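You operate a simulated robot arm through the tools that you are given. There is no shell and no other tool.

Carry out the task below with a simulated robot arm. There is one attempt and no reset: what you move stays moved.

Task
Unhook the housing and draw it out on the blue trolley.
Fine: draw the hook pin, raise the hook clear of the lug; brake off for the pull, trolley right out, brake on again.
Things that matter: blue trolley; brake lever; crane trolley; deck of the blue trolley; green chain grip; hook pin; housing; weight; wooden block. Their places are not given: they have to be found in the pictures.

Only the result counts: the job must be done as asked and must still hold three seconds after the hand-in. Knocking over, shifting, dropping, spilling or breaking anything else fails it.

Robot
A 6-joint arm with a three-finger gripper, fixed in place. Base frame: the origin is at the foot of the arm, x ahead of it, y to its left, z up. Readings come in mm, rad, newtons and seconds.
Its first joint turns from -2.897 to 2.897 rad. Payload 4.89 kg.
The tool frame sits at the grasp point between the pads (the TCP): z along the fingers, y along the line on which they close. The tips reach 30 mm beyond it. The gripper opens to 164 mm. The gripper's body begins 125 mm behind the TCP.
Orientation is told as [roll, pitch, yaw] about the base's x, y, z axes, in that order, counted from this pose: with the fingers straight down and closing along the base's y, the tool's x points along the base's -x, its y along +y and its z along -z.

Tools
- The arm moves only by the tool nudge_tool. Its argument "steps" is a list of rows, each an object of numbers (a shift or turn left out is 0, a gripper value left out holds the last): "grip": the opening, from 0 (shut) to 1 (fully open); "x", "y", "z": the shift along the base's x, y, z in mm; "wx", "wy", "wz": the turn, a rotation vector about the base's x, y, z in degrees. In form: [{"grip": .., "x": .., "y": .., "z": .., "wx": .., "wy": .., "wz": ..}, ...]. A call has 1 to 20 rows; each row is the pose to reach, as a shift and turn from the pose commanded when the call began. A row lasts 0.2 s, in which the tool goes at most 50 mm and 0.15 rad; a call with a longer step from one row to the next is refused whole, and so is a gripper value outside its range. A pose out of reach is approached as far as the arm can. The call stops where the force on the tool passes 70 N (or 10 N more than at its start, if that is more) or the arm is blocked; 0.2 s more then pass. The fingers move at their own pace (about 108 mm/s each) and stop on an object; they squeeze with about 35 N. The grip force told is the motor's: it shows also when the fingers shut on nothing. Time passes only in rows, and 0.2 s behind the last, so rows that repeat a pose let the fingers close. The reply holds the time, the measured pose of the TCP, the force on the tool along the base axes, the opening and the grip force, in the units named above and with some noise, with the torque about the TCP (base axes, N m) and any sound that the robot's microphone picked up.
- Cameras (640 x 400 px; columns grow to the right, rows downward): "scene" is fixed at [50.8, -651.6, 1259.9]; the picture's right is [0.74, -0.68, 0.00], its down [-0.54, -0.59, -0.60] and it looks along [0.40, 0.44, -0.80] (base axes); focal length 214 px, centre (320, 200). "wrist" rides on the gripper at [76, -2, -152] in the tool frame; the picture's right is [0.02, 1.00, 0.00], its down [-0.88, 0.02, -0.47] and it looks along [-0.47, 0.01, 0.88] (tool axes); focal length 247 px, centre (320, 200).
- grab_frame(camera): a new picture of that camera. The clock stands still meanwhile.
- lift_body(by): slides the trunk up (or, below 0, down) by that many mm; the arm rides with it, the base frame stays. It gives what a move gives, with no picture.
- locate(camera, pixels): there is no depth. For up to 12 entries [column, row, z] of the newest picture of that camera ("zoom" is the newest enlarged one), the place [x, y] in the base frame at which the ray of that pixel passes the height z, good to about 3 mm. The clock stands still meanwhile.
- close_up(camera, box): a new picture of the part [left, top, right, bottom] of that camera's present view, enlarged. The clock stands still meanwhile.
- hand_in(): hands the job in; it is judged then, once.

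Leave the gripper open and the arm clear of the work at the hand-in unless told otherwise.

The tools are called by a JSON object that holds its "name" and its "arguments". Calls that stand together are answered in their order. nudge_tool: Moves the arm, as the interface text tells. Its arguments: {"type":"object","properties":{"steps":{"type":"array","items":{"type":"object","properties":{"grip":{"type":"number"},"x":{"type":"number"},"y":{"type":"number"},"z":{"type":"number"},"wx":{"type":"number"},"wy":{"type":"number"},"wz":{"type":"number"}}}}},"required":["steps"]} The other tools are called the same way: lift_body (by) slides the trunk up or down; grab_frame (camera) takes a picture; locate (camera, pixels) gives the place at which the rays of pixels pass given heights; close_up (camera, box) takes an enlarged picture of a part of a camera's view; hand_in () hands the job in.

At the start:

```text
time: 0.0
tool_pos: [645.0, 107.0, 1443.6]
tool_rot: [0.001, 0.0, 0.0]
wrist_force: [-0.2, 0.4, 0.7]
ft_torque: [0.03, -0.02, -0.01]
width: 163.6
grasp_force: 0.1
trunk travel left (down, up): [-100.0, 290.0]
```

scene: 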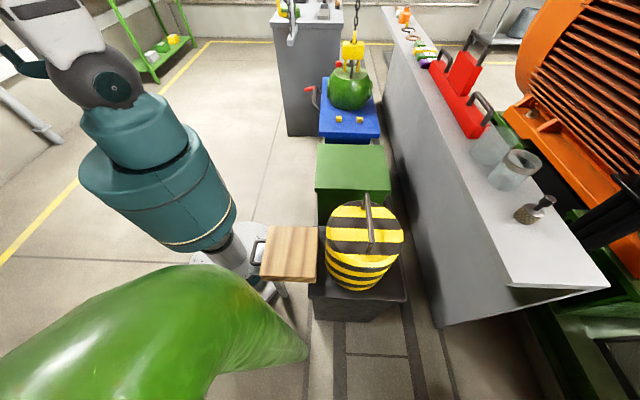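
wrist: 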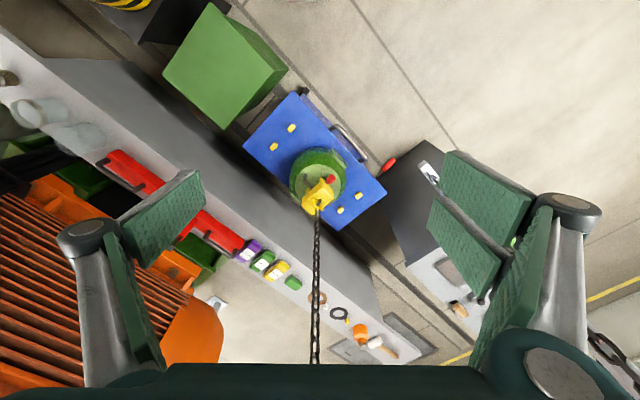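

I see the blue trolley with a green housing on it (scene ~ (350,100)), a yellow hook above it at (350,50), a chain rising, and a red lever at about (312,95). First I'll enlarge those parts to tell them apart.

{"name": "close_up", "arguments": {"camera": "scene", "box": [290, 0, 410, 150]}}

{"name": "close_up", "arguments": {"camera": "wrist", "box": [220, 80, 460, 260]}}

{"name": "close_up", "arguments": {"camera": "scene", "box": [240, 130, 420, 330]}}

```text
2.67 times, centred on (350, 75) of scene
```

zoom: 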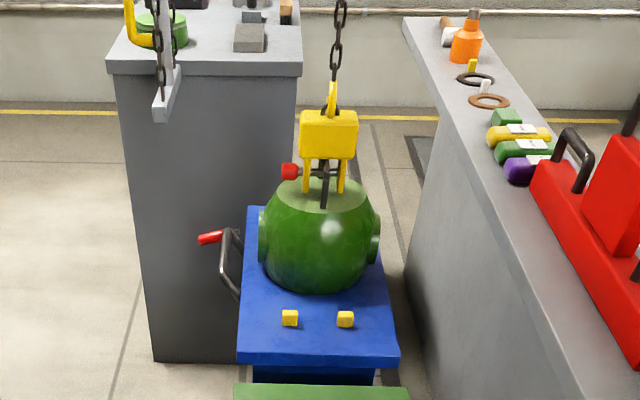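

```text
2.22 times, centred on (340, 170) of wrist
```

zoom: 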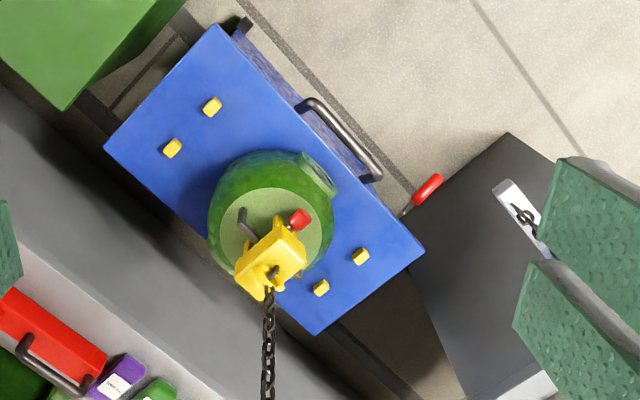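

```text
2.00 times, centred on (330, 230) of scene
```

zoom: 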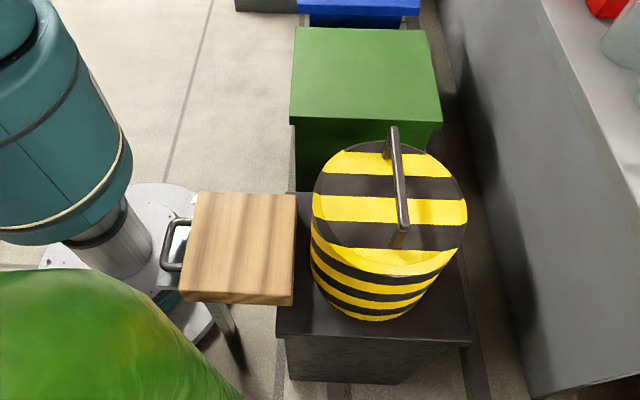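

I'll triangulate the main parts: deck corners, housing top, hook, pin head, brake lever, handle. First I take fresh pictures and enlarge the cabinet top with the hanging chain, at scene (270-345, 0-50).

{"name": "close_up", "arguments": {"camera": "scene", "box": [260, 0, 350, 56]}}

{"name": "close_up", "arguments": {"camera": "wrist", "box": [370, 120, 560, 330]}}

{"name": "close_up", "arguments": {"camera": "scene", "box": [300, 20, 400, 145]}}

```text
7.11 times, centred on (305, 28) of scene
```

zoom: 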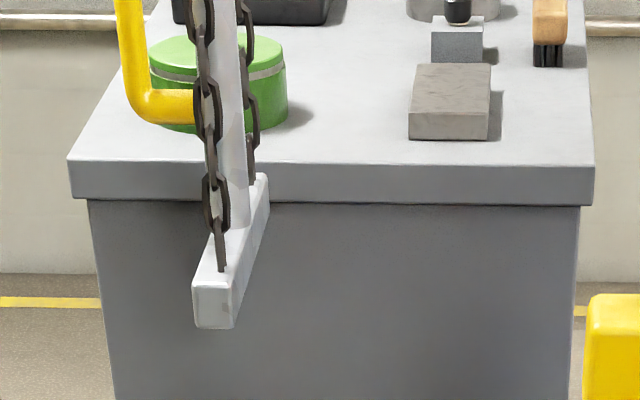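

```text
1.90 times, centred on (465, 225) of wrist
```

zoom: 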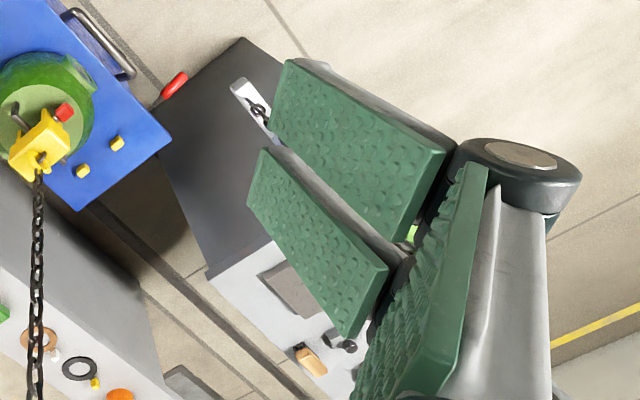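

```text
3.20 times, centred on (350, 82) of scene
```

zoom: 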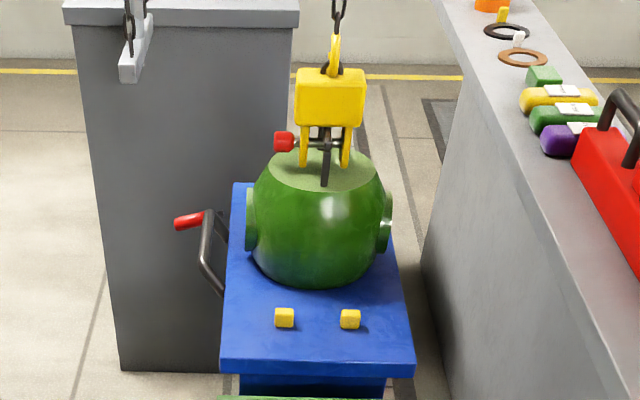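

Now I get candidate positions of the main points at several heights, so that the two cameras can be crossed.

{"name": "grab_frame", "arguments": {"camera": "scene"}}

{"name": "grab_frame", "arguments": {"camera": "wrist"}}

{"name": "locate", "arguments": {"camera": "scene", "pixels": [[338, 64, 500], [338, 64, 700], [338, 64, 900], [309, 89, 300], [309, 89, 500], [309, 89, 700], [321, 135, 300], [321, 135, 500], [379, 135, 300], [379, 135, 500], [375, 82, 400], [323, 78, 400]]}}

{"name": "locate", "arguments": {"camera": "wrist", "pixels": [[331, 179, 500], [331, 179, 700], [331, 179, 900], [388, 166, 300], [388, 166, 500], [388, 166, 700], [299, 92, 300], [299, 92, 500], [242, 147, 300], [242, 147, 500], [388, 193, 400], [338, 231, 400]]}}

```text
taken
```

scene: 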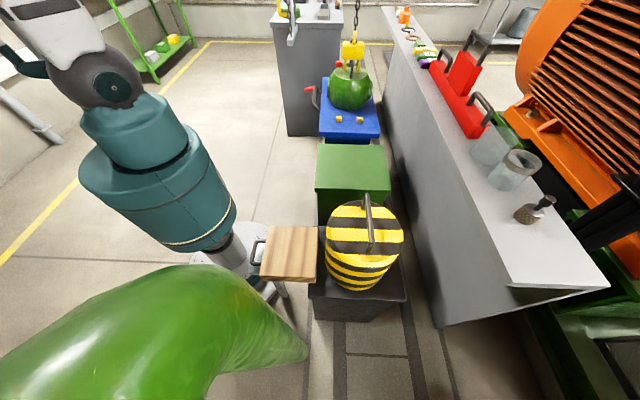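

```text
taken
```

wrist: 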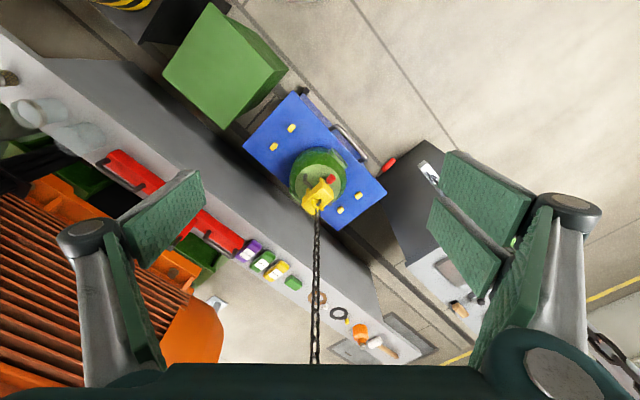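

```text
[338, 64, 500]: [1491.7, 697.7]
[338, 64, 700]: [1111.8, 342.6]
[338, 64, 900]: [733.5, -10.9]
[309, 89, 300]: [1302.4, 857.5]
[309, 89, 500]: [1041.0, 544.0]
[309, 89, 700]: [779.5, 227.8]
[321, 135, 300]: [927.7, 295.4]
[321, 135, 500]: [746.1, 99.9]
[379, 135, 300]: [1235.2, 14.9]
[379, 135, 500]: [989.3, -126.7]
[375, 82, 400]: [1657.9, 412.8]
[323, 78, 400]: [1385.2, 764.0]
```

```text
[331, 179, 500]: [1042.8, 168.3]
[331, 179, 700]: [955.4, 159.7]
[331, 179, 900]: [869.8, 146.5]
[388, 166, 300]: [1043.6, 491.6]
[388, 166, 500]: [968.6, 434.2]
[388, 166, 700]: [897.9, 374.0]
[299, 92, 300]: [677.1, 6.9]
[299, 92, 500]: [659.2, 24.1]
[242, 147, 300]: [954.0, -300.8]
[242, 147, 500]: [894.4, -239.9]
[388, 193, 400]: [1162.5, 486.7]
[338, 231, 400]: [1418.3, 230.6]
```

Crossing both views: pin head ≈ (909, 153, 807), brake lever ≈ (942, 418, 575), deck ≈ z 595. The crane and the green chain grip are not in view, so I tilt the hand up to look ahead, keeping the TCP in place.

{"name": "nudge_tool", "arguments": {"steps": [{"wy": -8}, {"wy": -16}, {"wy": -24}, {"wy": -32}, {"wy": -40}, {"wy": -48}]}}

{"name": "grab_frame", "arguments": {"camera": "wrist"}}

```text
time: 1.4
tool_pos: [646.7, 108.4, 1442.1]
tool_rot: [0.001, -0.839, 0.0]
wrist_force: [1.9, 0.2, -1.2]
ft_torque: [-0.07, 0.09, -0.05]
width: 164.3
grasp_force: 0.1
trunk travel left (down, up): [-100.0, 290.0]
```

```text
taken
```

wrist: 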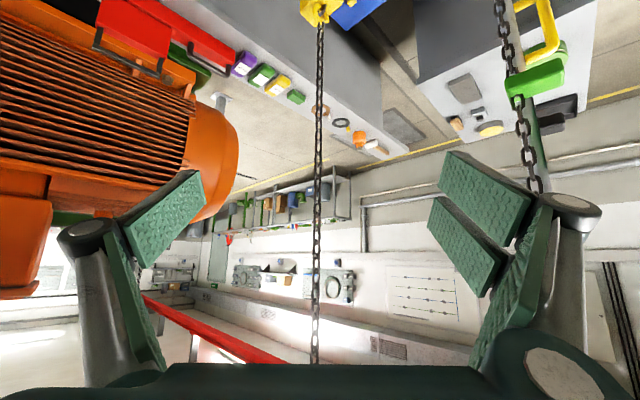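

The green chain grip shows at about (535, 78), on a chain beside a grey post, with a yellow bent pipe near it. I enlarge that, then tilt further to see the crane above.

{"name": "close_up", "arguments": {"camera": "wrist", "box": [440, 0, 640, 200]}}

{"name": "locate", "arguments": {"camera": "wrist", "pixels": [[535, 78, 800], [535, 78, 900], [535, 78, 1000], [535, 78, 1100]]}}

{"name": "locate", "arguments": {"camera": "scene", "pixels": [[289, 43, 800], [289, 43, 900], [289, 43, 1000], [289, 43, 700], [282, 10, 900], [282, 10, 1000], [282, 10, 1100]]}}

```text
2.00 times, centred on (540, 100) of wrist
```

zoom: 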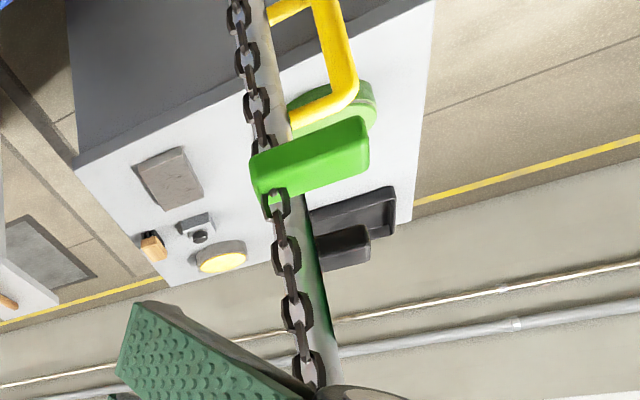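

```text
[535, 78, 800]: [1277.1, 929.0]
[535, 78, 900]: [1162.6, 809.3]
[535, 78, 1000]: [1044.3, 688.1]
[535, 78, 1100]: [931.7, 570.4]
```

```text
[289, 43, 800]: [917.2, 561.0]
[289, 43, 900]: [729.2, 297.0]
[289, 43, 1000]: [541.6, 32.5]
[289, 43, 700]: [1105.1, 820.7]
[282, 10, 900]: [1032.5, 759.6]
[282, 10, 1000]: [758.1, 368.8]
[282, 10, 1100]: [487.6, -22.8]
```

The grey post with the yellow D-handle hangs from above at about (862, 470), and the green grip sits on a chain there around z ≈ 1170. I tilt further up to see the crane trolley and where the chains go.

{"name": "nudge_tool", "arguments": {"steps": [{"wy": -8}, {"wy": -16}, {"wy": -24}, {"wy": -32}, {"wy": -40}]}}

{"name": "grab_frame", "arguments": {"camera": "wrist"}}

```text
time: 2.6
tool_pos: [644.5, 108.6, 1443.8]
tool_rot: [0.018, -1.536, -0.018]
wrist_force: [-0.3, -0.5, 0.4]
ft_torque: [-0.02, -0.01, 0.02]
width: 164.3
grasp_force: 0.1
trunk travel left (down, up): [-100.0, 290.0]
```

```text
taken
```

wrist: 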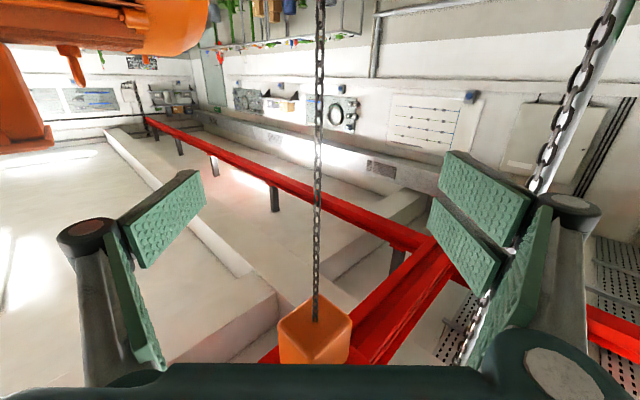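

The orange cube at (315, 330) under a red beam is the crane trolley, the load chain hanging from it. I turn the hand to the left (+z turn) to see the post, its chain loop and how it joins the crane.

{"name": "nudge_tool", "arguments": {"steps": [{"wz": 8}, {"wz": 16}, {"wz": 24}, {"wz": 32}]}}

{"name": "grab_frame", "arguments": {"camera": "wrist"}}

```text
time: 3.6
tool_pos: [643.9, 107.6, 1443.7]
tool_rot: [0.009, -1.537, 0.554]
wrist_force: [-2.9, 0.6, 0.7]
ft_torque: [-0.06, 0.08, -0.2]
width: 164.3
grasp_force: 0.1
out of reach, approached as far as the arm can: row 2
trunk travel left (down, up): [-100.0, 290.0]
```

```text
taken
```

wrist: 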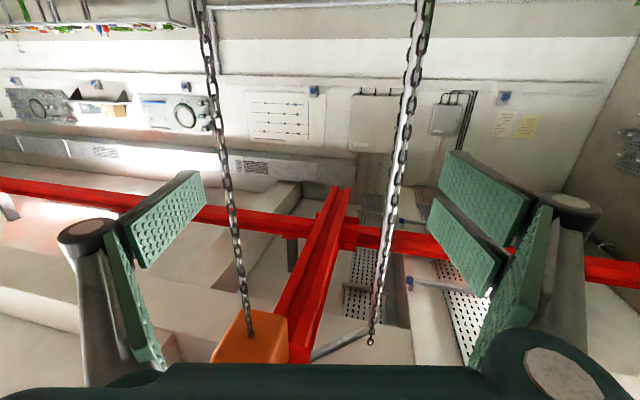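

The grey arm from the orange crane trolley carries the post and hand chain. I enlarge this view of the crane and then look down the post.

{"name": "close_up", "arguments": {"camera": "wrist", "box": [180, 150, 460, 370]}}

{"name": "nudge_tool", "arguments": {"steps": [{"wx": 4.5, "wy": 7}, {"wx": 9, "wy": 14}, {"wx": 13.5, "wy": 20}, {"wx": 18, "wy": 27}, {"wx": 22.5, "wy": 33}]}}

{"name": "grab_frame", "arguments": {"camera": "wrist"}}

```text
1.82 times, centred on (320, 260) of wrist
```

zoom: 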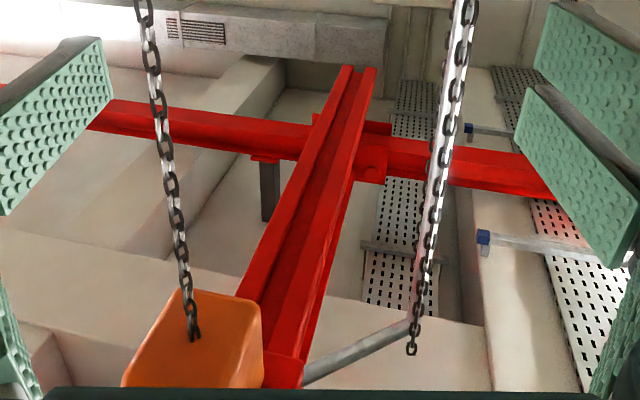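

```text
time: 4.8
tool_pos: [645.0, 108.3, 1444.5]
tool_rot: [1.118, -0.856, -0.55]
wrist_force: [-0.4, 1.0, 0.0]
ft_torque: [0.01, 0.02, -0.03]
width: 164.1
grasp_force: 0.1
trunk travel left (down, up): [-100.0, 290.0]
```

```text
taken
```

wrist: 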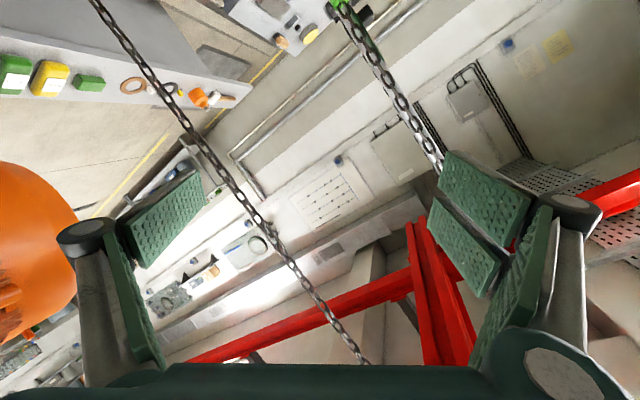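

I rolled the hand the wrong way; I undo that turn, and then pitch down about the correct axis.

{"name": "nudge_tool", "arguments": {"steps": [{"wx": -4.5, "wy": -7}, {"wx": -9, "wy": -14}, {"wx": -13.5, "wy": -20}, {"wx": -18, "wy": -27}, {"wx": -22.5, "wy": -33}]}}

{"name": "nudge_tool", "arguments": {"steps": [{"wx": -4, "wy": 6.5}, {"wx": -8, "wy": 13}, {"wx": -12, "wy": 19.5}, {"wx": -16, "wy": 26}, {"wx": -20, "wy": 32.5}, {"wx": -24, "wy": 39}]}}

{"name": "grab_frame", "arguments": {"camera": "wrist"}}

```text
time: 6.0
tool_pos: [645.8, 107.9, 1444.7]
tool_rot: [-0.034, -1.535, 0.59]
wrist_force: [1.3, -0.1, -0.7]
ft_torque: [-0.02, -0.03, 0.0]
width: 163.9
grasp_force: 0.0
trunk travel left (down, up): [-100.0, 290.0]
```

```text
time: 7.4
tool_pos: [644.7, 107.0, 1443.4]
tool_rot: [0.003, -0.735, 0.552]
wrist_force: [-1.1, 0.5, 0.3]
ft_torque: [0.01, -0.15, -0.05]
width: 164.2
grasp_force: 0.1
trunk travel left (down, up): [-100.0, 290.0]
```

```text
taken
```

wrist: 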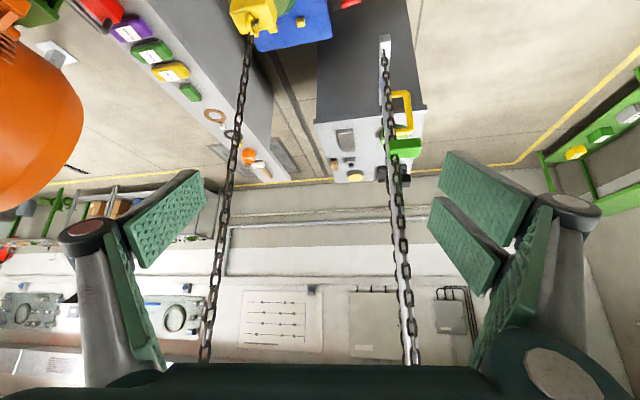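

{"name": "close_up", "arguments": {"camera": "wrist", "box": [330, 20, 450, 200]}}

{"name": "locate", "arguments": {"camera": "wrist", "pixels": [[403, 148, 1100], [403, 148, 1200], [404, 112, 1000], [404, 112, 1100], [385, 45, 800], [385, 45, 850], [397, 95, 900], [397, 95, 1000], [412, 130, 1000], [412, 130, 1100]]}}

```text
2.22 times, centred on (390, 110) of wrist
```

zoom: 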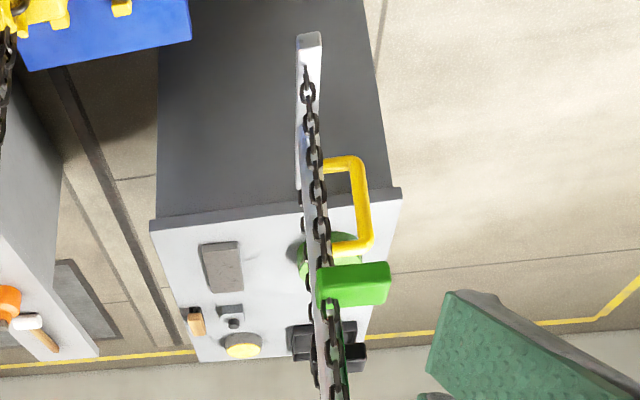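

```text
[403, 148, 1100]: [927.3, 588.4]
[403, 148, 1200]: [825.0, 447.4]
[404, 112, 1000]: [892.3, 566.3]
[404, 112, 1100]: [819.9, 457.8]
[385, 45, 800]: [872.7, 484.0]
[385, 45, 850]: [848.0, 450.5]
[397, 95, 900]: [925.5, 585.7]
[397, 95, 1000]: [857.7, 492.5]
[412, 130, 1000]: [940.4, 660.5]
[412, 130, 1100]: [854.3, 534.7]
```

The green grip is a box on the near strand of the hand chain, and the yellow D-handle is on the post. Next I straighten the hand to point down, then go to a place above the floor in front of the trolley, to see its handle, brake lever and rails.

{"name": "nudge_tool", "arguments": {"steps": [{"wx": -4.4, "wy": 7.1}, {"wx": -8.8, "wy": 14.2}, {"wx": -13.2, "wy": 21.4}, {"wx": -17.7, "wy": 28.5}, {"wx": -22.1, "wy": 35.7}]}}

{"name": "nudge_tool", "arguments": {"steps": [{"x": 7, "y": 17, "z": -35, "wz": -6.6}, {"x": 14, "y": 34, "z": -70, "wz": -13.2}, {"x": 20, "y": 52, "z": -105, "wz": -19.9}, {"x": 27, "y": 70, "z": -140, "wz": -26.5}, {"x": 34, "y": 87, "z": -180, "wz": -33}, {"x": 41, "y": 105, "z": -220, "wz": -39.8}, {"x": 47, "y": 122, "z": -260, "wz": -46.5}, {"x": 54, "y": 140, "z": -300, "wz": -53}, {"x": 61, "y": 157, "z": -335, "wz": -59.8}, {"x": 68, "y": 175, "z": -370, "wz": -66.4}, {"x": 75, "y": 192, "z": -405, "wz": -73}, {"x": 81, "y": 209, "z": -440, "wz": -79.6}]}}

{"name": "grab_frame", "arguments": {"camera": "wrist"}}

{"name": "grab_frame", "arguments": {"camera": "scene"}}

```text
time: 8.6
tool_pos: [644.4, 108.2, 1443.3]
tool_rot: [0.248, -0.135, 0.538]
wrist_force: [-0.9, -1.3, 0.9]
ft_torque: [0.14, -0.09, -0.05]
width: 163.6
grasp_force: 0.1
out of reach, approached as far as the arm can: row 2, 3, 4, 5
trunk travel left (down, up): [-100.0, 290.0]
```

```text
time: 11.2
tool_pos: [747.0, -40.5, 1000.9]
tool_rot: [0.256, -0.325, -0.119]
wrist_force: [10.8, -3.5, -5.0]
ft_torque: [0.73, 1.2, 0.53]
width: 163.4
grasp_force: 0.0
out of reach, approached as far as the arm can: row 3, 4, 5, 6, 7, 8, 9, 10, 11, 12
trunk travel left (down, up): [-100.0, 290.0]
```

```text
taken
```

wrist: 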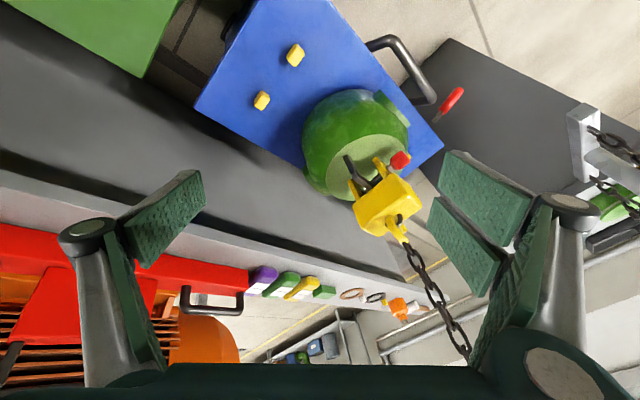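

```text
taken
```

scene: 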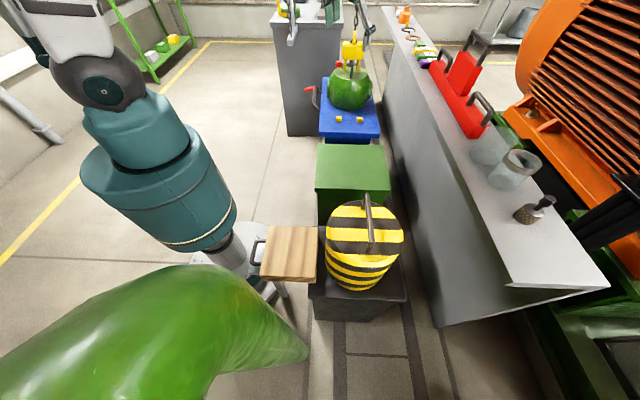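

The arm stopped short: the pose was out of reach in that joint branch (TCP now (747, -40, 1001), hand tilted). I make a still step to read the settled state before going on.

{"name": "nudge_tool", "arguments": {"steps": [{}]}}

{"name": "close_up", "arguments": {"camera": "scene", "box": [300, 0, 400, 62]}}

```text
time: 11.6
tool_pos: [741.2, -37.3, 1005.0]
tool_rot: [0.254, -0.327, -0.117]
wrist_force: [-0.8, 1.5, 0.3]
ft_torque: [-0.23, -0.11, -0.11]
width: 163.9
grasp_force: 0.1
trunk travel left (down, up): [-100.0, 290.0]
```

```text
6.40 times, centred on (350, 31) of scene
```

zoom: 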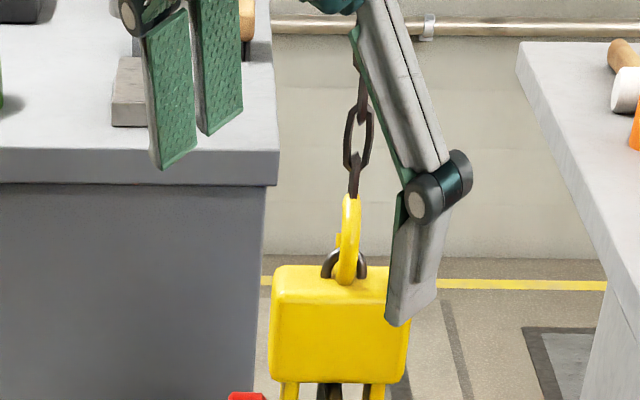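

Force is back to zero, nothing was touched. I turn the hand back to straight down here.

{"name": "nudge_tool", "arguments": {"steps": [{"wx": -4.4, "wy": 6.5, "wz": 1.4}, {"wx": -8.8, "wy": 13, "wz": 2.8}, {"wx": -13.3, "wy": 19.45, "wz": 4.2}]}}

```text
time: 12.4
tool_pos: [738.5, -28.9, 1004.9]
tool_rot: [0.272, -0.092, -0.048]
wrist_force: [-1.8, 0.4, 1.4]
ft_torque: [0.0, -0.27, -0.06]
width: 164.2
grasp_force: 0.1
out of reach, approached as far as the arm can: row 1, 2, 3
trunk travel left (down, up): [-100.0, 290.0]
```

The roll of 0.27 rad remains, so some joint is at its stop. I test by moving back to +y and up while turning the hand level.

{"name": "nudge_tool", "arguments": {"steps": [{"x": -8, "y": 27, "z": 30, "wx": -3}, {"x": -16, "y": 54, "z": 60, "wx": -6, "wy": 1.5}, {"x": -24, "y": 81, "z": 90, "wx": -9, "wy": 3}, {"x": -32, "y": 108, "z": 120, "wx": -12, "wy": 4}, {"x": -40, "y": 135, "z": 150, "wx": -15.6, "wy": 5.3, "wz": 2.7}]}}

```text
time: 13.6
tool_pos: [698.2, 44.6, 1155.7]
tool_rot: [0.277, -0.048, 0.066]
wrist_force: [-0.1, 0.0, 0.4]
ft_torque: [0.08, -0.03, 0.03]
width: 163.9
grasp_force: 0.0
out of reach, approached as far as the arm can: row 1, 2, 3, 4, 5
trunk travel left (down, up): [-100.0, 290.0]
```

Probably the wrist went over into another joint branch while it pointed level. I go back up the way I came (hand pitched up, TCP near (645, 107, 1443)) to undo it.

{"name": "nudge_tool", "arguments": {"steps": [{"x": -7, "y": 9, "z": 41, "wx": -0.3, "wy": -6, "wz": 2.9}, {"x": -15, "y": 18, "z": 82, "wx": -0.7, "wy": -12, "wz": 5.8}, {"x": -22, "y": 27, "z": 123, "wx": -1.0, "wy": -18, "wz": 8.7}, {"x": -30, "y": 35, "z": 164, "wx": -1.4, "wy": -24, "wz": 11.7}, {"x": -38, "y": 44, "z": 205, "wx": -1.7, "wy": -30, "wz": 14.6}, {"x": -45, "y": 53, "z": 246, "wx": -2.0, "wy": -36, "wz": 17.5}, {"x": -53, "y": 62, "z": 287, "wx": -2.4, "wy": -42, "wz": 20.4}]}}

```text
time: 15.2
tool_pos: [645.8, 105.9, 1440.2]
tool_rot: [-0.001, -0.737, 0.554]
wrist_force: [2.1, -0.4, -0.8]
ft_torque: [0.06, 0.21, 0.13]
width: 164.1
grasp_force: 0.1
trunk travel left (down, up): [-100.0, 290.0]
```

Pose regained exactly. Now reverse the earlier moves: pitch up to level, yaw back by -32°, then pitch down.

{"name": "nudge_tool", "arguments": {"steps": [{"wx": 4, "wy": -6.5}, {"wx": 8, "wy": -13}, {"wx": 12, "wy": -19.5}, {"wx": 16, "wy": -26}, {"wx": 20, "wy": -32.5}, {"wx": 24, "wy": -39}]}}

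{"name": "nudge_tool", "arguments": {"steps": [{"wz": -8}, {"wz": -16}, {"wz": -24}, {"wz": -32}]}}

{"name": "nudge_tool", "arguments": {"steps": [{"wy": 8}, {"wy": 16}, {"wy": 24}, {"wy": 32}, {"wy": 40}, {"wy": 48}, {"wy": 56}, {"wy": 64}, {"wy": 72}, {"wy": 80}, {"wy": 88}]}}

```text
time: 16.6
tool_pos: [643.8, 106.7, 1440.8]
tool_rot: [-0.024, -1.536, 0.574]
wrist_force: [-0.2, 0.4, 0.7]
ft_torque: [0.0, -0.01, -0.03]
width: 164.1
grasp_force: 0.0
trunk travel left (down, up): [-100.0, 290.0]
```

```text
time: 17.6
tool_pos: [642.2, 107.3, 1441.3]
tool_rot: [-0.033, -1.534, 0.029]
wrist_force: [-2.3, 1.2, -0.6]
ft_torque: [0.0, 0.07, -0.12]
width: 164.1
grasp_force: 0.0
out of reach, approached as far as the arm can: row 3
trunk travel left (down, up): [-100.0, 290.0]
```

```text
time: 20.0
tool_pos: [644.0, 106.5, 1440.8]
tool_rot: [-0.008, 0.002, 0.002]
wrist_force: [-1.8, 0.3, 0.8]
ft_torque: [0.08, -0.36, -0.03]
width: 163.9
grasp_force: 0.1
trunk travel left (down, up): [-100.0, 290.0]
```

The arm is back in its first branch. Now I go down to the viewing place in two parts: translation first with the hand down, then yaw −48°.

{"name": "nudge_tool", "arguments": {"steps": [{"x": 7, "y": 19, "z": -40}, {"x": 15, "y": 38, "z": -80}, {"x": 22, "y": 57, "z": -120}, {"x": 30, "y": 76, "z": -160}, {"x": 37, "y": 95, "z": -200}, {"x": 45, "y": 114, "z": -240}, {"x": 52, "y": 133, "z": -280}, {"x": 60, "y": 152, "z": -320}, {"x": 67, "y": 171, "z": -360}, {"x": 75, "y": 190, "z": -400}, {"x": 82, "y": 209, "z": -440}]}}

{"name": "nudge_tool", "arguments": {"steps": [{"wz": -8}, {"wz": -16}, {"wz": -24}, {"wz": -32}, {"wz": -40}, {"wz": -48}]}}

{"name": "grab_frame", "arguments": {"camera": "wrist"}}

```text
time: 22.4
tool_pos: [727.4, 315.0, 998.9]
tool_rot: [-0.005, 0.0, 0.0]
wrist_force: [-1.2, -0.8, 0.6]
ft_torque: [0.16, -0.2, 0.0]
width: 164.1
grasp_force: 0.0
trunk travel left (down, up): [-100.0, 290.0]
```

```text
time: 23.8
tool_pos: [726.6, 314.8, 1000.4]
tool_rot: [-0.006, 0.001, -0.84]
wrist_force: [-0.5, -0.2, -0.4]
ft_torque: [0.0, 0.01, -0.01]
width: 164.0
grasp_force: 0.1
trunk travel left (down, up): [-100.0, 290.0]
```

```text
taken
```

wrist: 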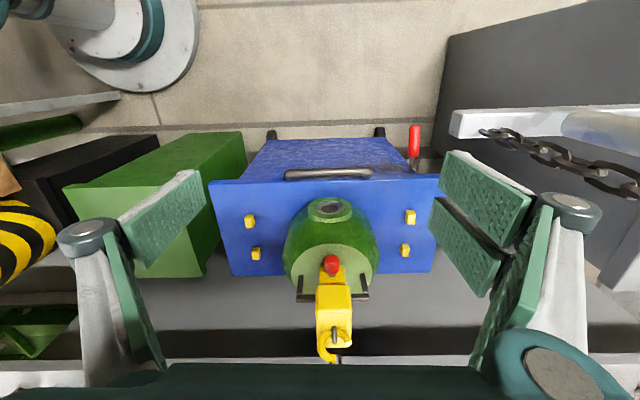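

A clear view now: the trolley stands in a bay between the green box (left) and the dark cabinet (right), with its handle bar (285-370, 173) on the front face, brake lever red at (414, 140), pin head red at (331, 264). "Out" is toward the top of this picture (-e1). I enlarge the details.

{"name": "close_up", "arguments": {"camera": "wrist", "box": [240, 100, 470, 240]}}

{"name": "close_up", "arguments": {"camera": "wrist", "box": [270, 180, 400, 370]}}

{"name": "close_up", "arguments": {"camera": "wrist", "box": [430, 80, 640, 220]}}

{"name": "close_up", "arguments": {"camera": "scene", "box": [290, 60, 400, 150]}}

```text
2.78 times, centred on (355, 170) of wrist
```

zoom: 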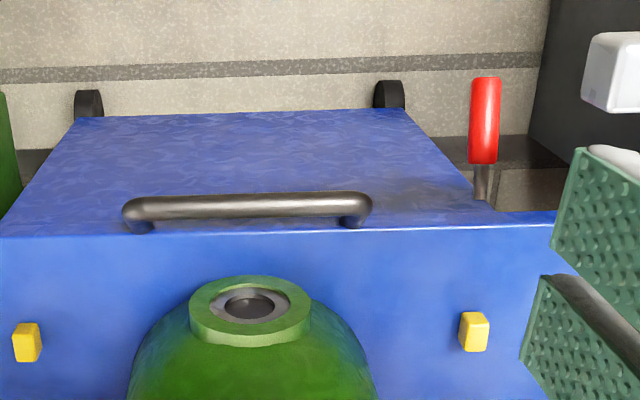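

```text
2.11 times, centred on (335, 275) of wrist
```

zoom: 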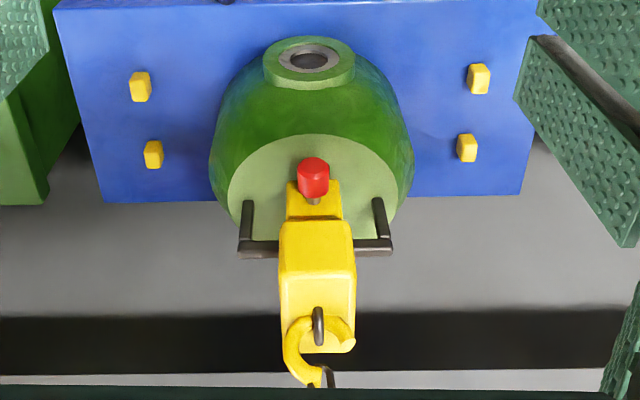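

```text
2.86 times, centred on (535, 150) of wrist
```

zoom: 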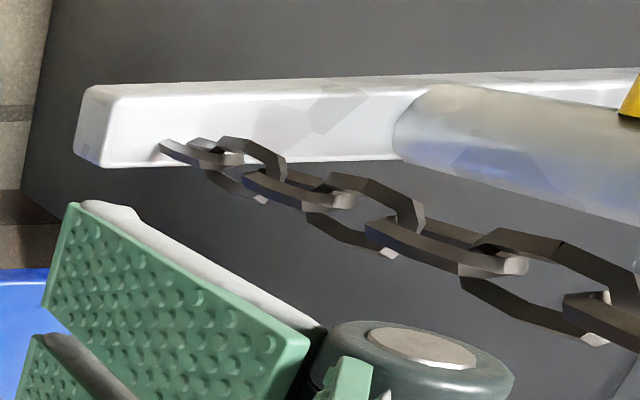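

```text
4.44 times, centred on (345, 105) of scene
```

zoom: 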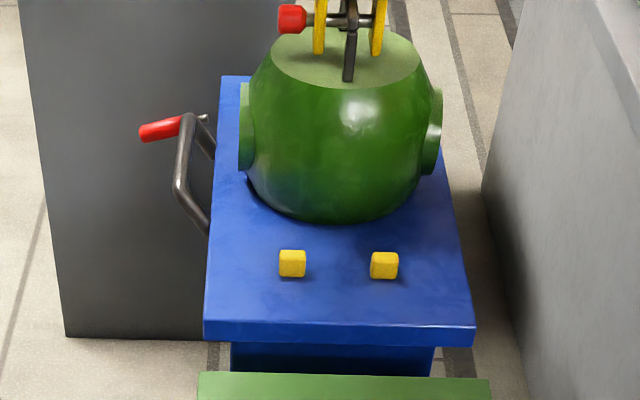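

I now measure: pin head (331, 264), lever tip (414, 127) and inner end (413, 156), handle bar ends (288, 174) and (371, 171), deck corners, bail crossbar, prongs and wheels at suitable heights.

{"name": "locate", "arguments": {"camera": "wrist", "pixels": [[331, 264, 800], [331, 264, 820], [414, 127, 570], [413.6, 156, 570], [288, 174, 580], [371, 171, 580], [210, 182, 595], [438, 178, 595], [231, 276, 595], [432, 272, 595], [298, 299, 830], [369, 296, 830]]}}

{"name": "locate", "arguments": {"camera": "scene", "pixels": [[338, 64, 800], [338, 64, 820], [306, 90, 570], [316, 87, 570], [306, 90, 550], [316, 87, 550], [306, 90, 590], [316, 87, 590], [316, 86, 580], [316, 103, 580], [320, 134, 595], [380, 134, 595]]}}

```text
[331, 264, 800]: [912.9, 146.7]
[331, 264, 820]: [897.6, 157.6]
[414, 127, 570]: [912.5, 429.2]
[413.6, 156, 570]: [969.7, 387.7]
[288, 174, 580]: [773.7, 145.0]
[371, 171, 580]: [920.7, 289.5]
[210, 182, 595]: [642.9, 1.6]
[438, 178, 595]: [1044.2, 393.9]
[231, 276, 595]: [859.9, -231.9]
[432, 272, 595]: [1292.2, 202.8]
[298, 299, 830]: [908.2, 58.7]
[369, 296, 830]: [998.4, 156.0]
```

```text
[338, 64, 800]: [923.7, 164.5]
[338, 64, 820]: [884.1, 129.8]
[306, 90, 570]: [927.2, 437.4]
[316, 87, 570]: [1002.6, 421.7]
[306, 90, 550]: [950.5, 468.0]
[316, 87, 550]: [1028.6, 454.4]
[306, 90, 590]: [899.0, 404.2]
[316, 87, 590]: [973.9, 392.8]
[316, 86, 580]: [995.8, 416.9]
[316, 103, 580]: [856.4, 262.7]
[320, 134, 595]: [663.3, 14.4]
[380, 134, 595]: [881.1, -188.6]
```

Axes of the layout: e1 (into the bay) ≈ (0.70, −0.714), e2 (along the trolley) ≈ (0.714, 0.70). Pin head ≈ (906, 151, 808), pin axis along e1; handle bar ≈ (825, 237, 650); lever red part from (909, 428, 578) to (955, 387, 600). I first lean the hand back 20° (away from the chain) and align the fingers with e2, at this safe spot, gripper half-closed.

{"name": "nudge_tool", "arguments": {"steps": [{"wz": 2.5, "grip": 0.45}, {"wx": -4.8, "wy": -4.7, "wz": 2.5}, {"wx": -9.5, "wy": -9.3, "wz": 2.5}, {"wx": -14.3, "wy": -14, "wz": 2.5}]}}

{"name": "grab_frame", "arguments": {"camera": "wrist"}}

```text
time: 24.8
tool_pos: [727.1, 315.5, 1001.9]
tool_rot: [0.0, -0.348, -0.796]
wrist_force: [0.6, -1.6, -0.3]
ft_torque: [0.14, 0.14, 0.02]
width: 73.8
grasp_force: 0.1
trunk travel left (down, up): [-100.0, 290.0]
```

```text
taken
```

wrist: 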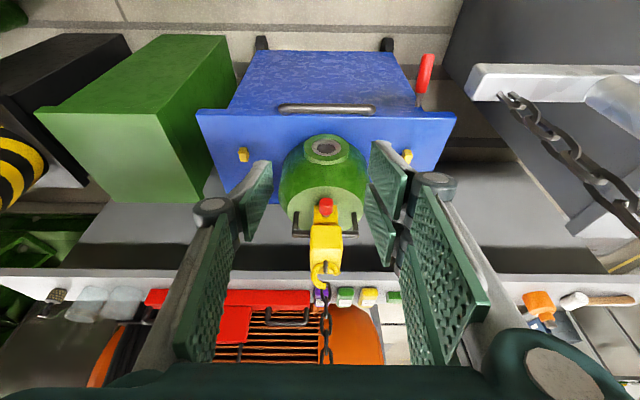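

The hand tilted cleanly. I measure the pin head at (326, 206) again from here, and enlarge the hook.

{"name": "locate", "arguments": {"camera": "wrist", "pixels": [[326, 206, 800], [326, 206, 808], [326, 206, 820], [425, 70, 580], [421, 92, 595], [472, 95, 832], [282, 109, 650], [372, 109, 650]]}}

{"name": "close_up", "arguments": {"camera": "wrist", "box": [270, 130, 390, 290]}}

```text
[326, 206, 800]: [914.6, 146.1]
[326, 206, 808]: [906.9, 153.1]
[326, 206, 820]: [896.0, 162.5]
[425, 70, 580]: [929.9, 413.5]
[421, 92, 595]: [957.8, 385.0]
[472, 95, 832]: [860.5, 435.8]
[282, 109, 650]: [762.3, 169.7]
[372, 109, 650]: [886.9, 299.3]
```

```text
2.50 times, centred on (330, 210) of wrist
```

zoom: 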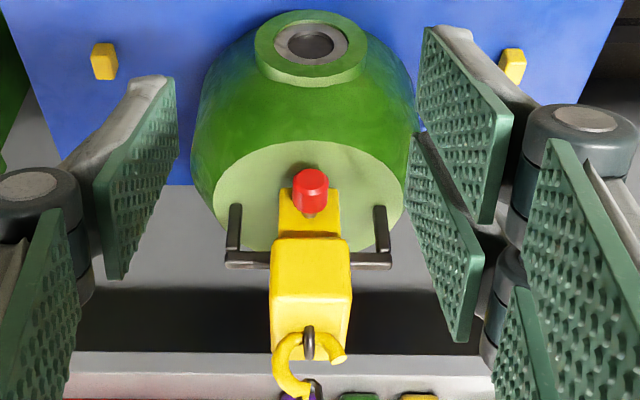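

Pin head confirmed at (907, 152, 808); the fork is about 26 mm behind it, the housing's top about z 775. I move to a stand-off 100 mm back along the tool axis and look again.

{"name": "nudge_tool", "arguments": {"steps": [{"x": 25, "y": -22, "z": -15}, {"x": 51, "y": -45, "z": -30}, {"x": 76, "y": -67, "z": -45}, {"x": 101, "y": -90, "z": -60}, {"x": 126, "y": -112, "z": -75}, {"x": 151.6, "y": -134.9, "z": -90}]}}

{"name": "grab_frame", "arguments": {"camera": "wrist"}}

{"name": "close_up", "arguments": {"camera": "scene", "box": [310, 20, 390, 120]}}

```text
time: 26.2
tool_pos: [878.8, 181.0, 913.4]
tool_rot: [0.003, -0.348, -0.795]
wrist_force: [-1.5, 0.2, 0.6]
ft_torque: [-0.07, -0.17, 0.02]
width: 74.2
grasp_force: 0.0
trunk travel left (down, up): [-100.0, 290.0]
```

```text
taken
```

wrist: 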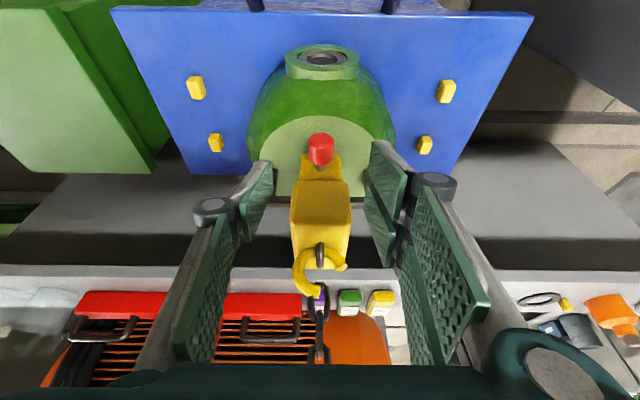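

```text
4.00 times, centred on (350, 70) of scene
```

zoom: 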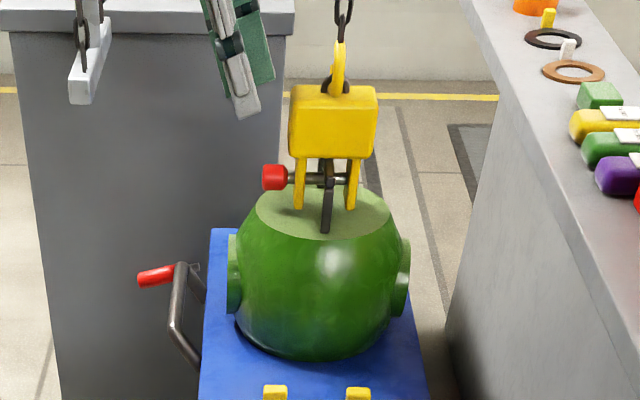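

Head at (320, 148) lies on the fingers' mid line. I check its position once more from this closer view before descending.

{"name": "locate", "arguments": {"camera": "wrist", "pixels": [[320, 148, 800], [320, 148, 808], [320, 148, 816], [320, 136, 820], [320, 165, 808]]}}

{"name": "close_up", "arguments": {"camera": "wrist", "box": [260, 110, 380, 220]}}

```text
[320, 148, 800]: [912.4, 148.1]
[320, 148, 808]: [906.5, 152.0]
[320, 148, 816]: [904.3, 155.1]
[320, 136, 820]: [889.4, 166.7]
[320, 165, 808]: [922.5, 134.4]
```

```text
3.64 times, centred on (320, 165) of wrist
```

zoom: 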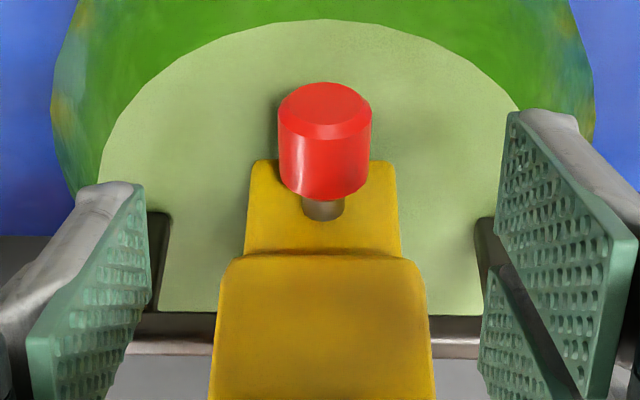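

Consistent at (906.5, 152, 808). I descend along the tool axis so the fingers straddle the head, then stop and look before closing.

{"name": "nudge_tool", "arguments": {"steps": [{"x": 7, "y": -7, "z": -28}, {"x": 14, "y": -14.5, "z": -56}, {"x": 19, "y": -19.5, "z": -75}, {"x": 23.5, "y": -24.4, "z": -94}, {"x": 23.5, "y": -24.4, "z": -94}]}}

{"name": "close_up", "arguments": {"camera": "wrist", "box": [220, 80, 420, 220]}}

{"name": "close_up", "arguments": {"camera": "scene", "box": [320, 20, 384, 90]}}

```text
time: 27.4
tool_pos: [902.9, 155.8, 817.2]
tool_rot: [0.0, -0.348, -0.795]
wrist_force: [-0.3, -0.1, 0.2]
ft_torque: [-0.02, 0.02, -0.06]
width: 73.7
grasp_force: 0.0
trunk travel left (down, up): [-100.0, 290.0]
```

```text
2.86 times, centred on (320, 150) of wrist
```

zoom: 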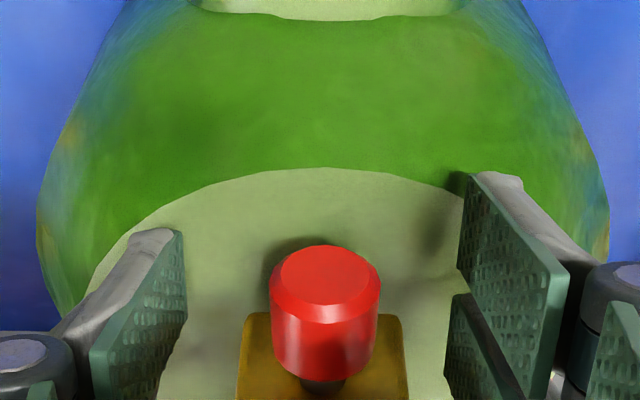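

```text
5.71 times, centred on (352, 55) of scene
```

zoom: 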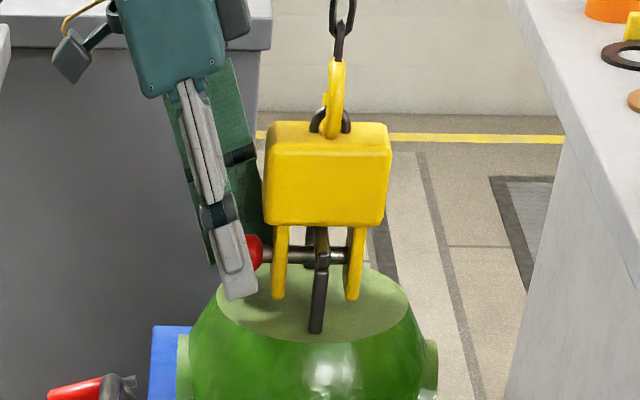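

Fingers straddle the red head with nothing else between. I close on it.

{"name": "nudge_tool", "arguments": {"steps": [{"grip": 0.2}, {"grip": 0.0}, {"grip": 0.0}, {"grip": 0.0}]}}

{"name": "close_up", "arguments": {"camera": "wrist", "box": [220, 80, 420, 220]}}

```text
time: 28.4
tool_pos: [903.4, 157.4, 817.2]
tool_rot: [0.003, -0.348, -0.794]
wrist_force: [1.9, 9.7, -8.3]
ft_torque: [-0.64, 1.28, 0.51]
width: 41.7
grasp_force: 45.0
trunk travel left (down, up): [-100.0, 290.0]
```

```text
2.86 times, centred on (320, 150) of wrist
```

zoom: 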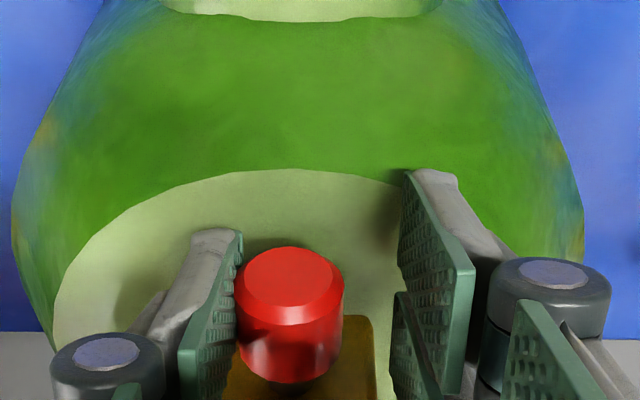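

The fingers stalled at 41.7 mm, wider than the head, and the view shifted a little. I check from the scene camera what is being squeezed before doing anything else.

{"name": "close_up", "arguments": {"camera": "scene", "box": [320, 20, 384, 90]}}

{"name": "grab_frame", "arguments": {"camera": "wrist"}}

```text
5.71 times, centred on (352, 55) of scene
```

zoom: 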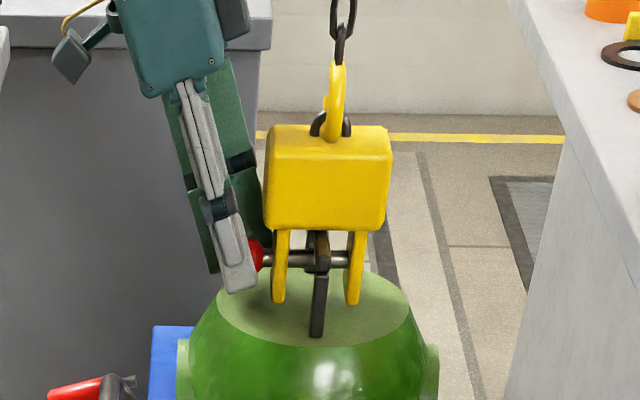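

```text
taken
```

wrist: 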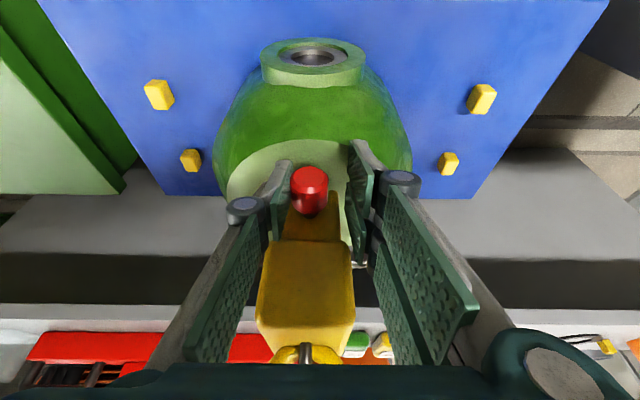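

The fingers seem to squeeze the hook's fork as well as the head (width 41.7 mm ≈ fork width), and hook and housing shifted a few mm. I open at once and look whether they swing back.

{"name": "nudge_tool", "arguments": {"steps": [{"grip": 0.3}, {"grip": 0.45}, {"grip": 0.45}, {"grip": 0.45}]}}

{"name": "grab_frame", "arguments": {"camera": "wrist"}}

{"name": "close_up", "arguments": {"camera": "scene", "box": [320, 20, 384, 90]}}

```text
time: 29.4
tool_pos: [903.5, 155.3, 817.3]
tool_rot: [-0.001, -0.348, -0.794]
wrist_force: [-0.7, 0.7, 0.4]
ft_torque: [-0.01, -0.03, -0.03]
width: 73.6
grasp_force: 0.0
trunk travel left (down, up): [-100.0, 290.0]
```

```text
taken
```

wrist: 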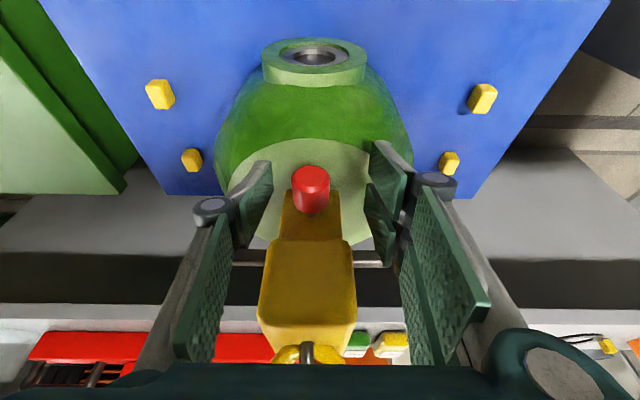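

```text
5.71 times, centred on (352, 55) of scene
```

zoom: 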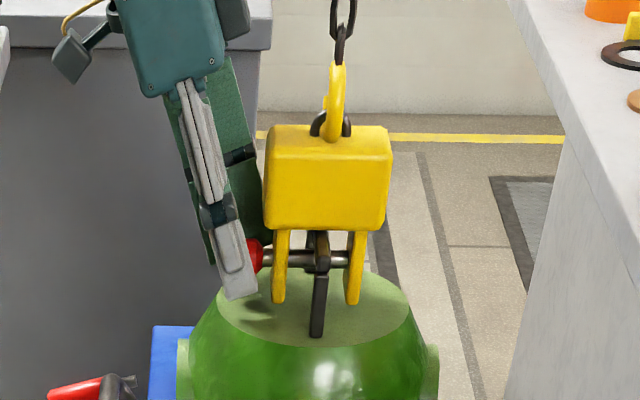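

They stayed about 8 mm toward −e2. I re-measure the head at (311, 185), then back off a little along −e1 (so that the finger tips stay clear of the fork), re-centre, and close in small steps.

{"name": "locate", "arguments": {"camera": "wrist", "pixels": [[311, 185, 808], [310, 178, 815], [292, 190, 808], [330, 190, 808], [278, 238, 808], [341, 238, 808], [160, 95, 612], [482, 99, 612], [191, 160, 612], [449, 163, 612]]}}

{"name": "close_up", "arguments": {"camera": "wrist", "box": [230, 130, 400, 270]}}

```text
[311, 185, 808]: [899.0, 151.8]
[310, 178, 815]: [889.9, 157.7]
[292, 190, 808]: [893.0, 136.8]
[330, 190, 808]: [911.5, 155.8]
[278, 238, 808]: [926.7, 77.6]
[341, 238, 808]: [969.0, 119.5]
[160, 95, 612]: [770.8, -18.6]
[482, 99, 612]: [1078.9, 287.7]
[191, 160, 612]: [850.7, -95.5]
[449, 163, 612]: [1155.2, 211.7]
```

```text
2.86 times, centred on (315, 200) of wrist
```

zoom: 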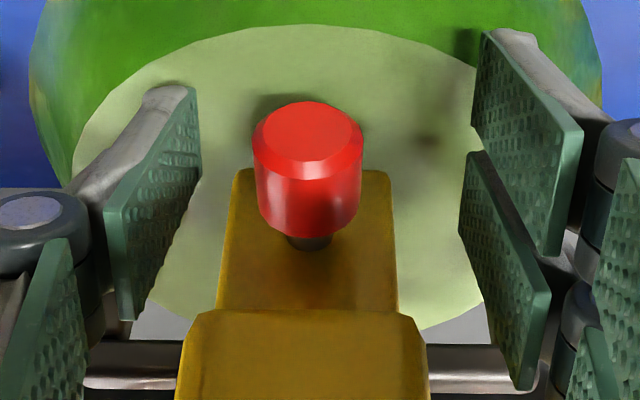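

Head now at about (902, 146, 808), 26.5 mm wide. I shift the tool by (−10.6, +0.8) mm to centre on it, 8 mm further from the fork, and close gradually.

{"name": "nudge_tool", "arguments": {"steps": [{"x": -5, "y": 0.4, "grip": 0.45}, {"x": -10.6, "y": 0.8, "grip": 0.45}, {"x": -10.6, "y": 0.8, "grip": 0.3}, {"x": -10.6, "y": 0.8, "grip": 0.24}, {"x": -10.6, "y": 0.8, "grip": 0.2}]}}

{"name": "close_up", "arguments": {"camera": "wrist", "box": [230, 130, 400, 270]}}

```text
time: 30.6
tool_pos: [891.9, 157.4, 817.1]
tool_rot: [0.001, -0.347, -0.794]
wrist_force: [0.5, -0.4, 1.0]
ft_torque: [-0.04, 0.01, 0.02]
width: 33.0
grasp_force: 0.1
trunk travel left (down, up): [-100.0, 290.0]
```

```text
2.86 times, centred on (315, 200) of wrist
```

zoom: 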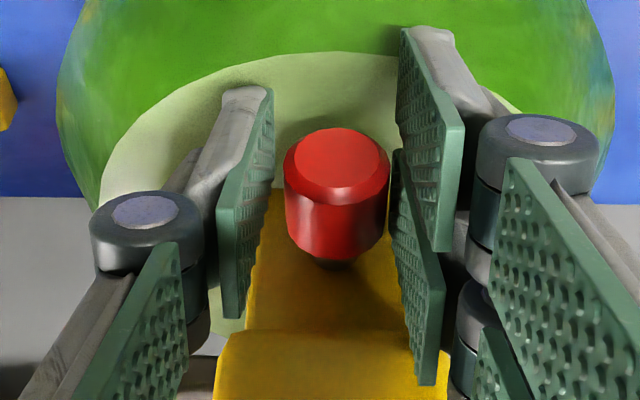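

At 33 mm the fingers are free on both sides of the head and in front of the fork. I close fully.

{"name": "nudge_tool", "arguments": {"steps": [{"grip": 0.16}, {"grip": 0.12}, {"grip": 0.05}, {"grip": 0.0}]}}

{"name": "close_up", "arguments": {"camera": "wrist", "box": [230, 130, 400, 270]}}

```text
time: 31.6
tool_pos: [890.7, 157.5, 816.8]
tool_rot: [-0.001, -0.347, -0.793]
wrist_force: [6.1, 6.6, 0.1]
ft_torque: [0.08, -0.07, 0.75]
width: 26.8
grasp_force: 45.2
trunk travel left (down, up): [-100.0, 290.0]
```

```text
2.86 times, centred on (315, 200) of wrist
```

zoom: 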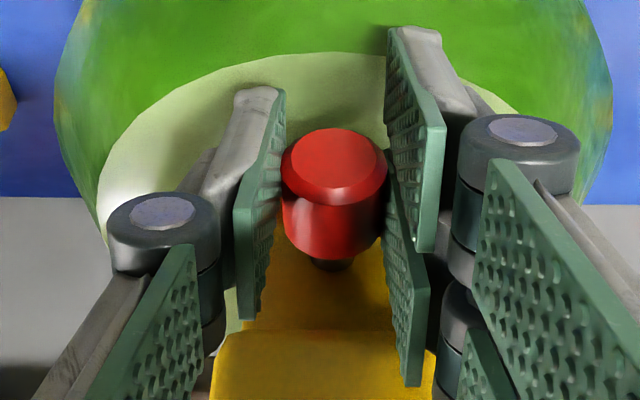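

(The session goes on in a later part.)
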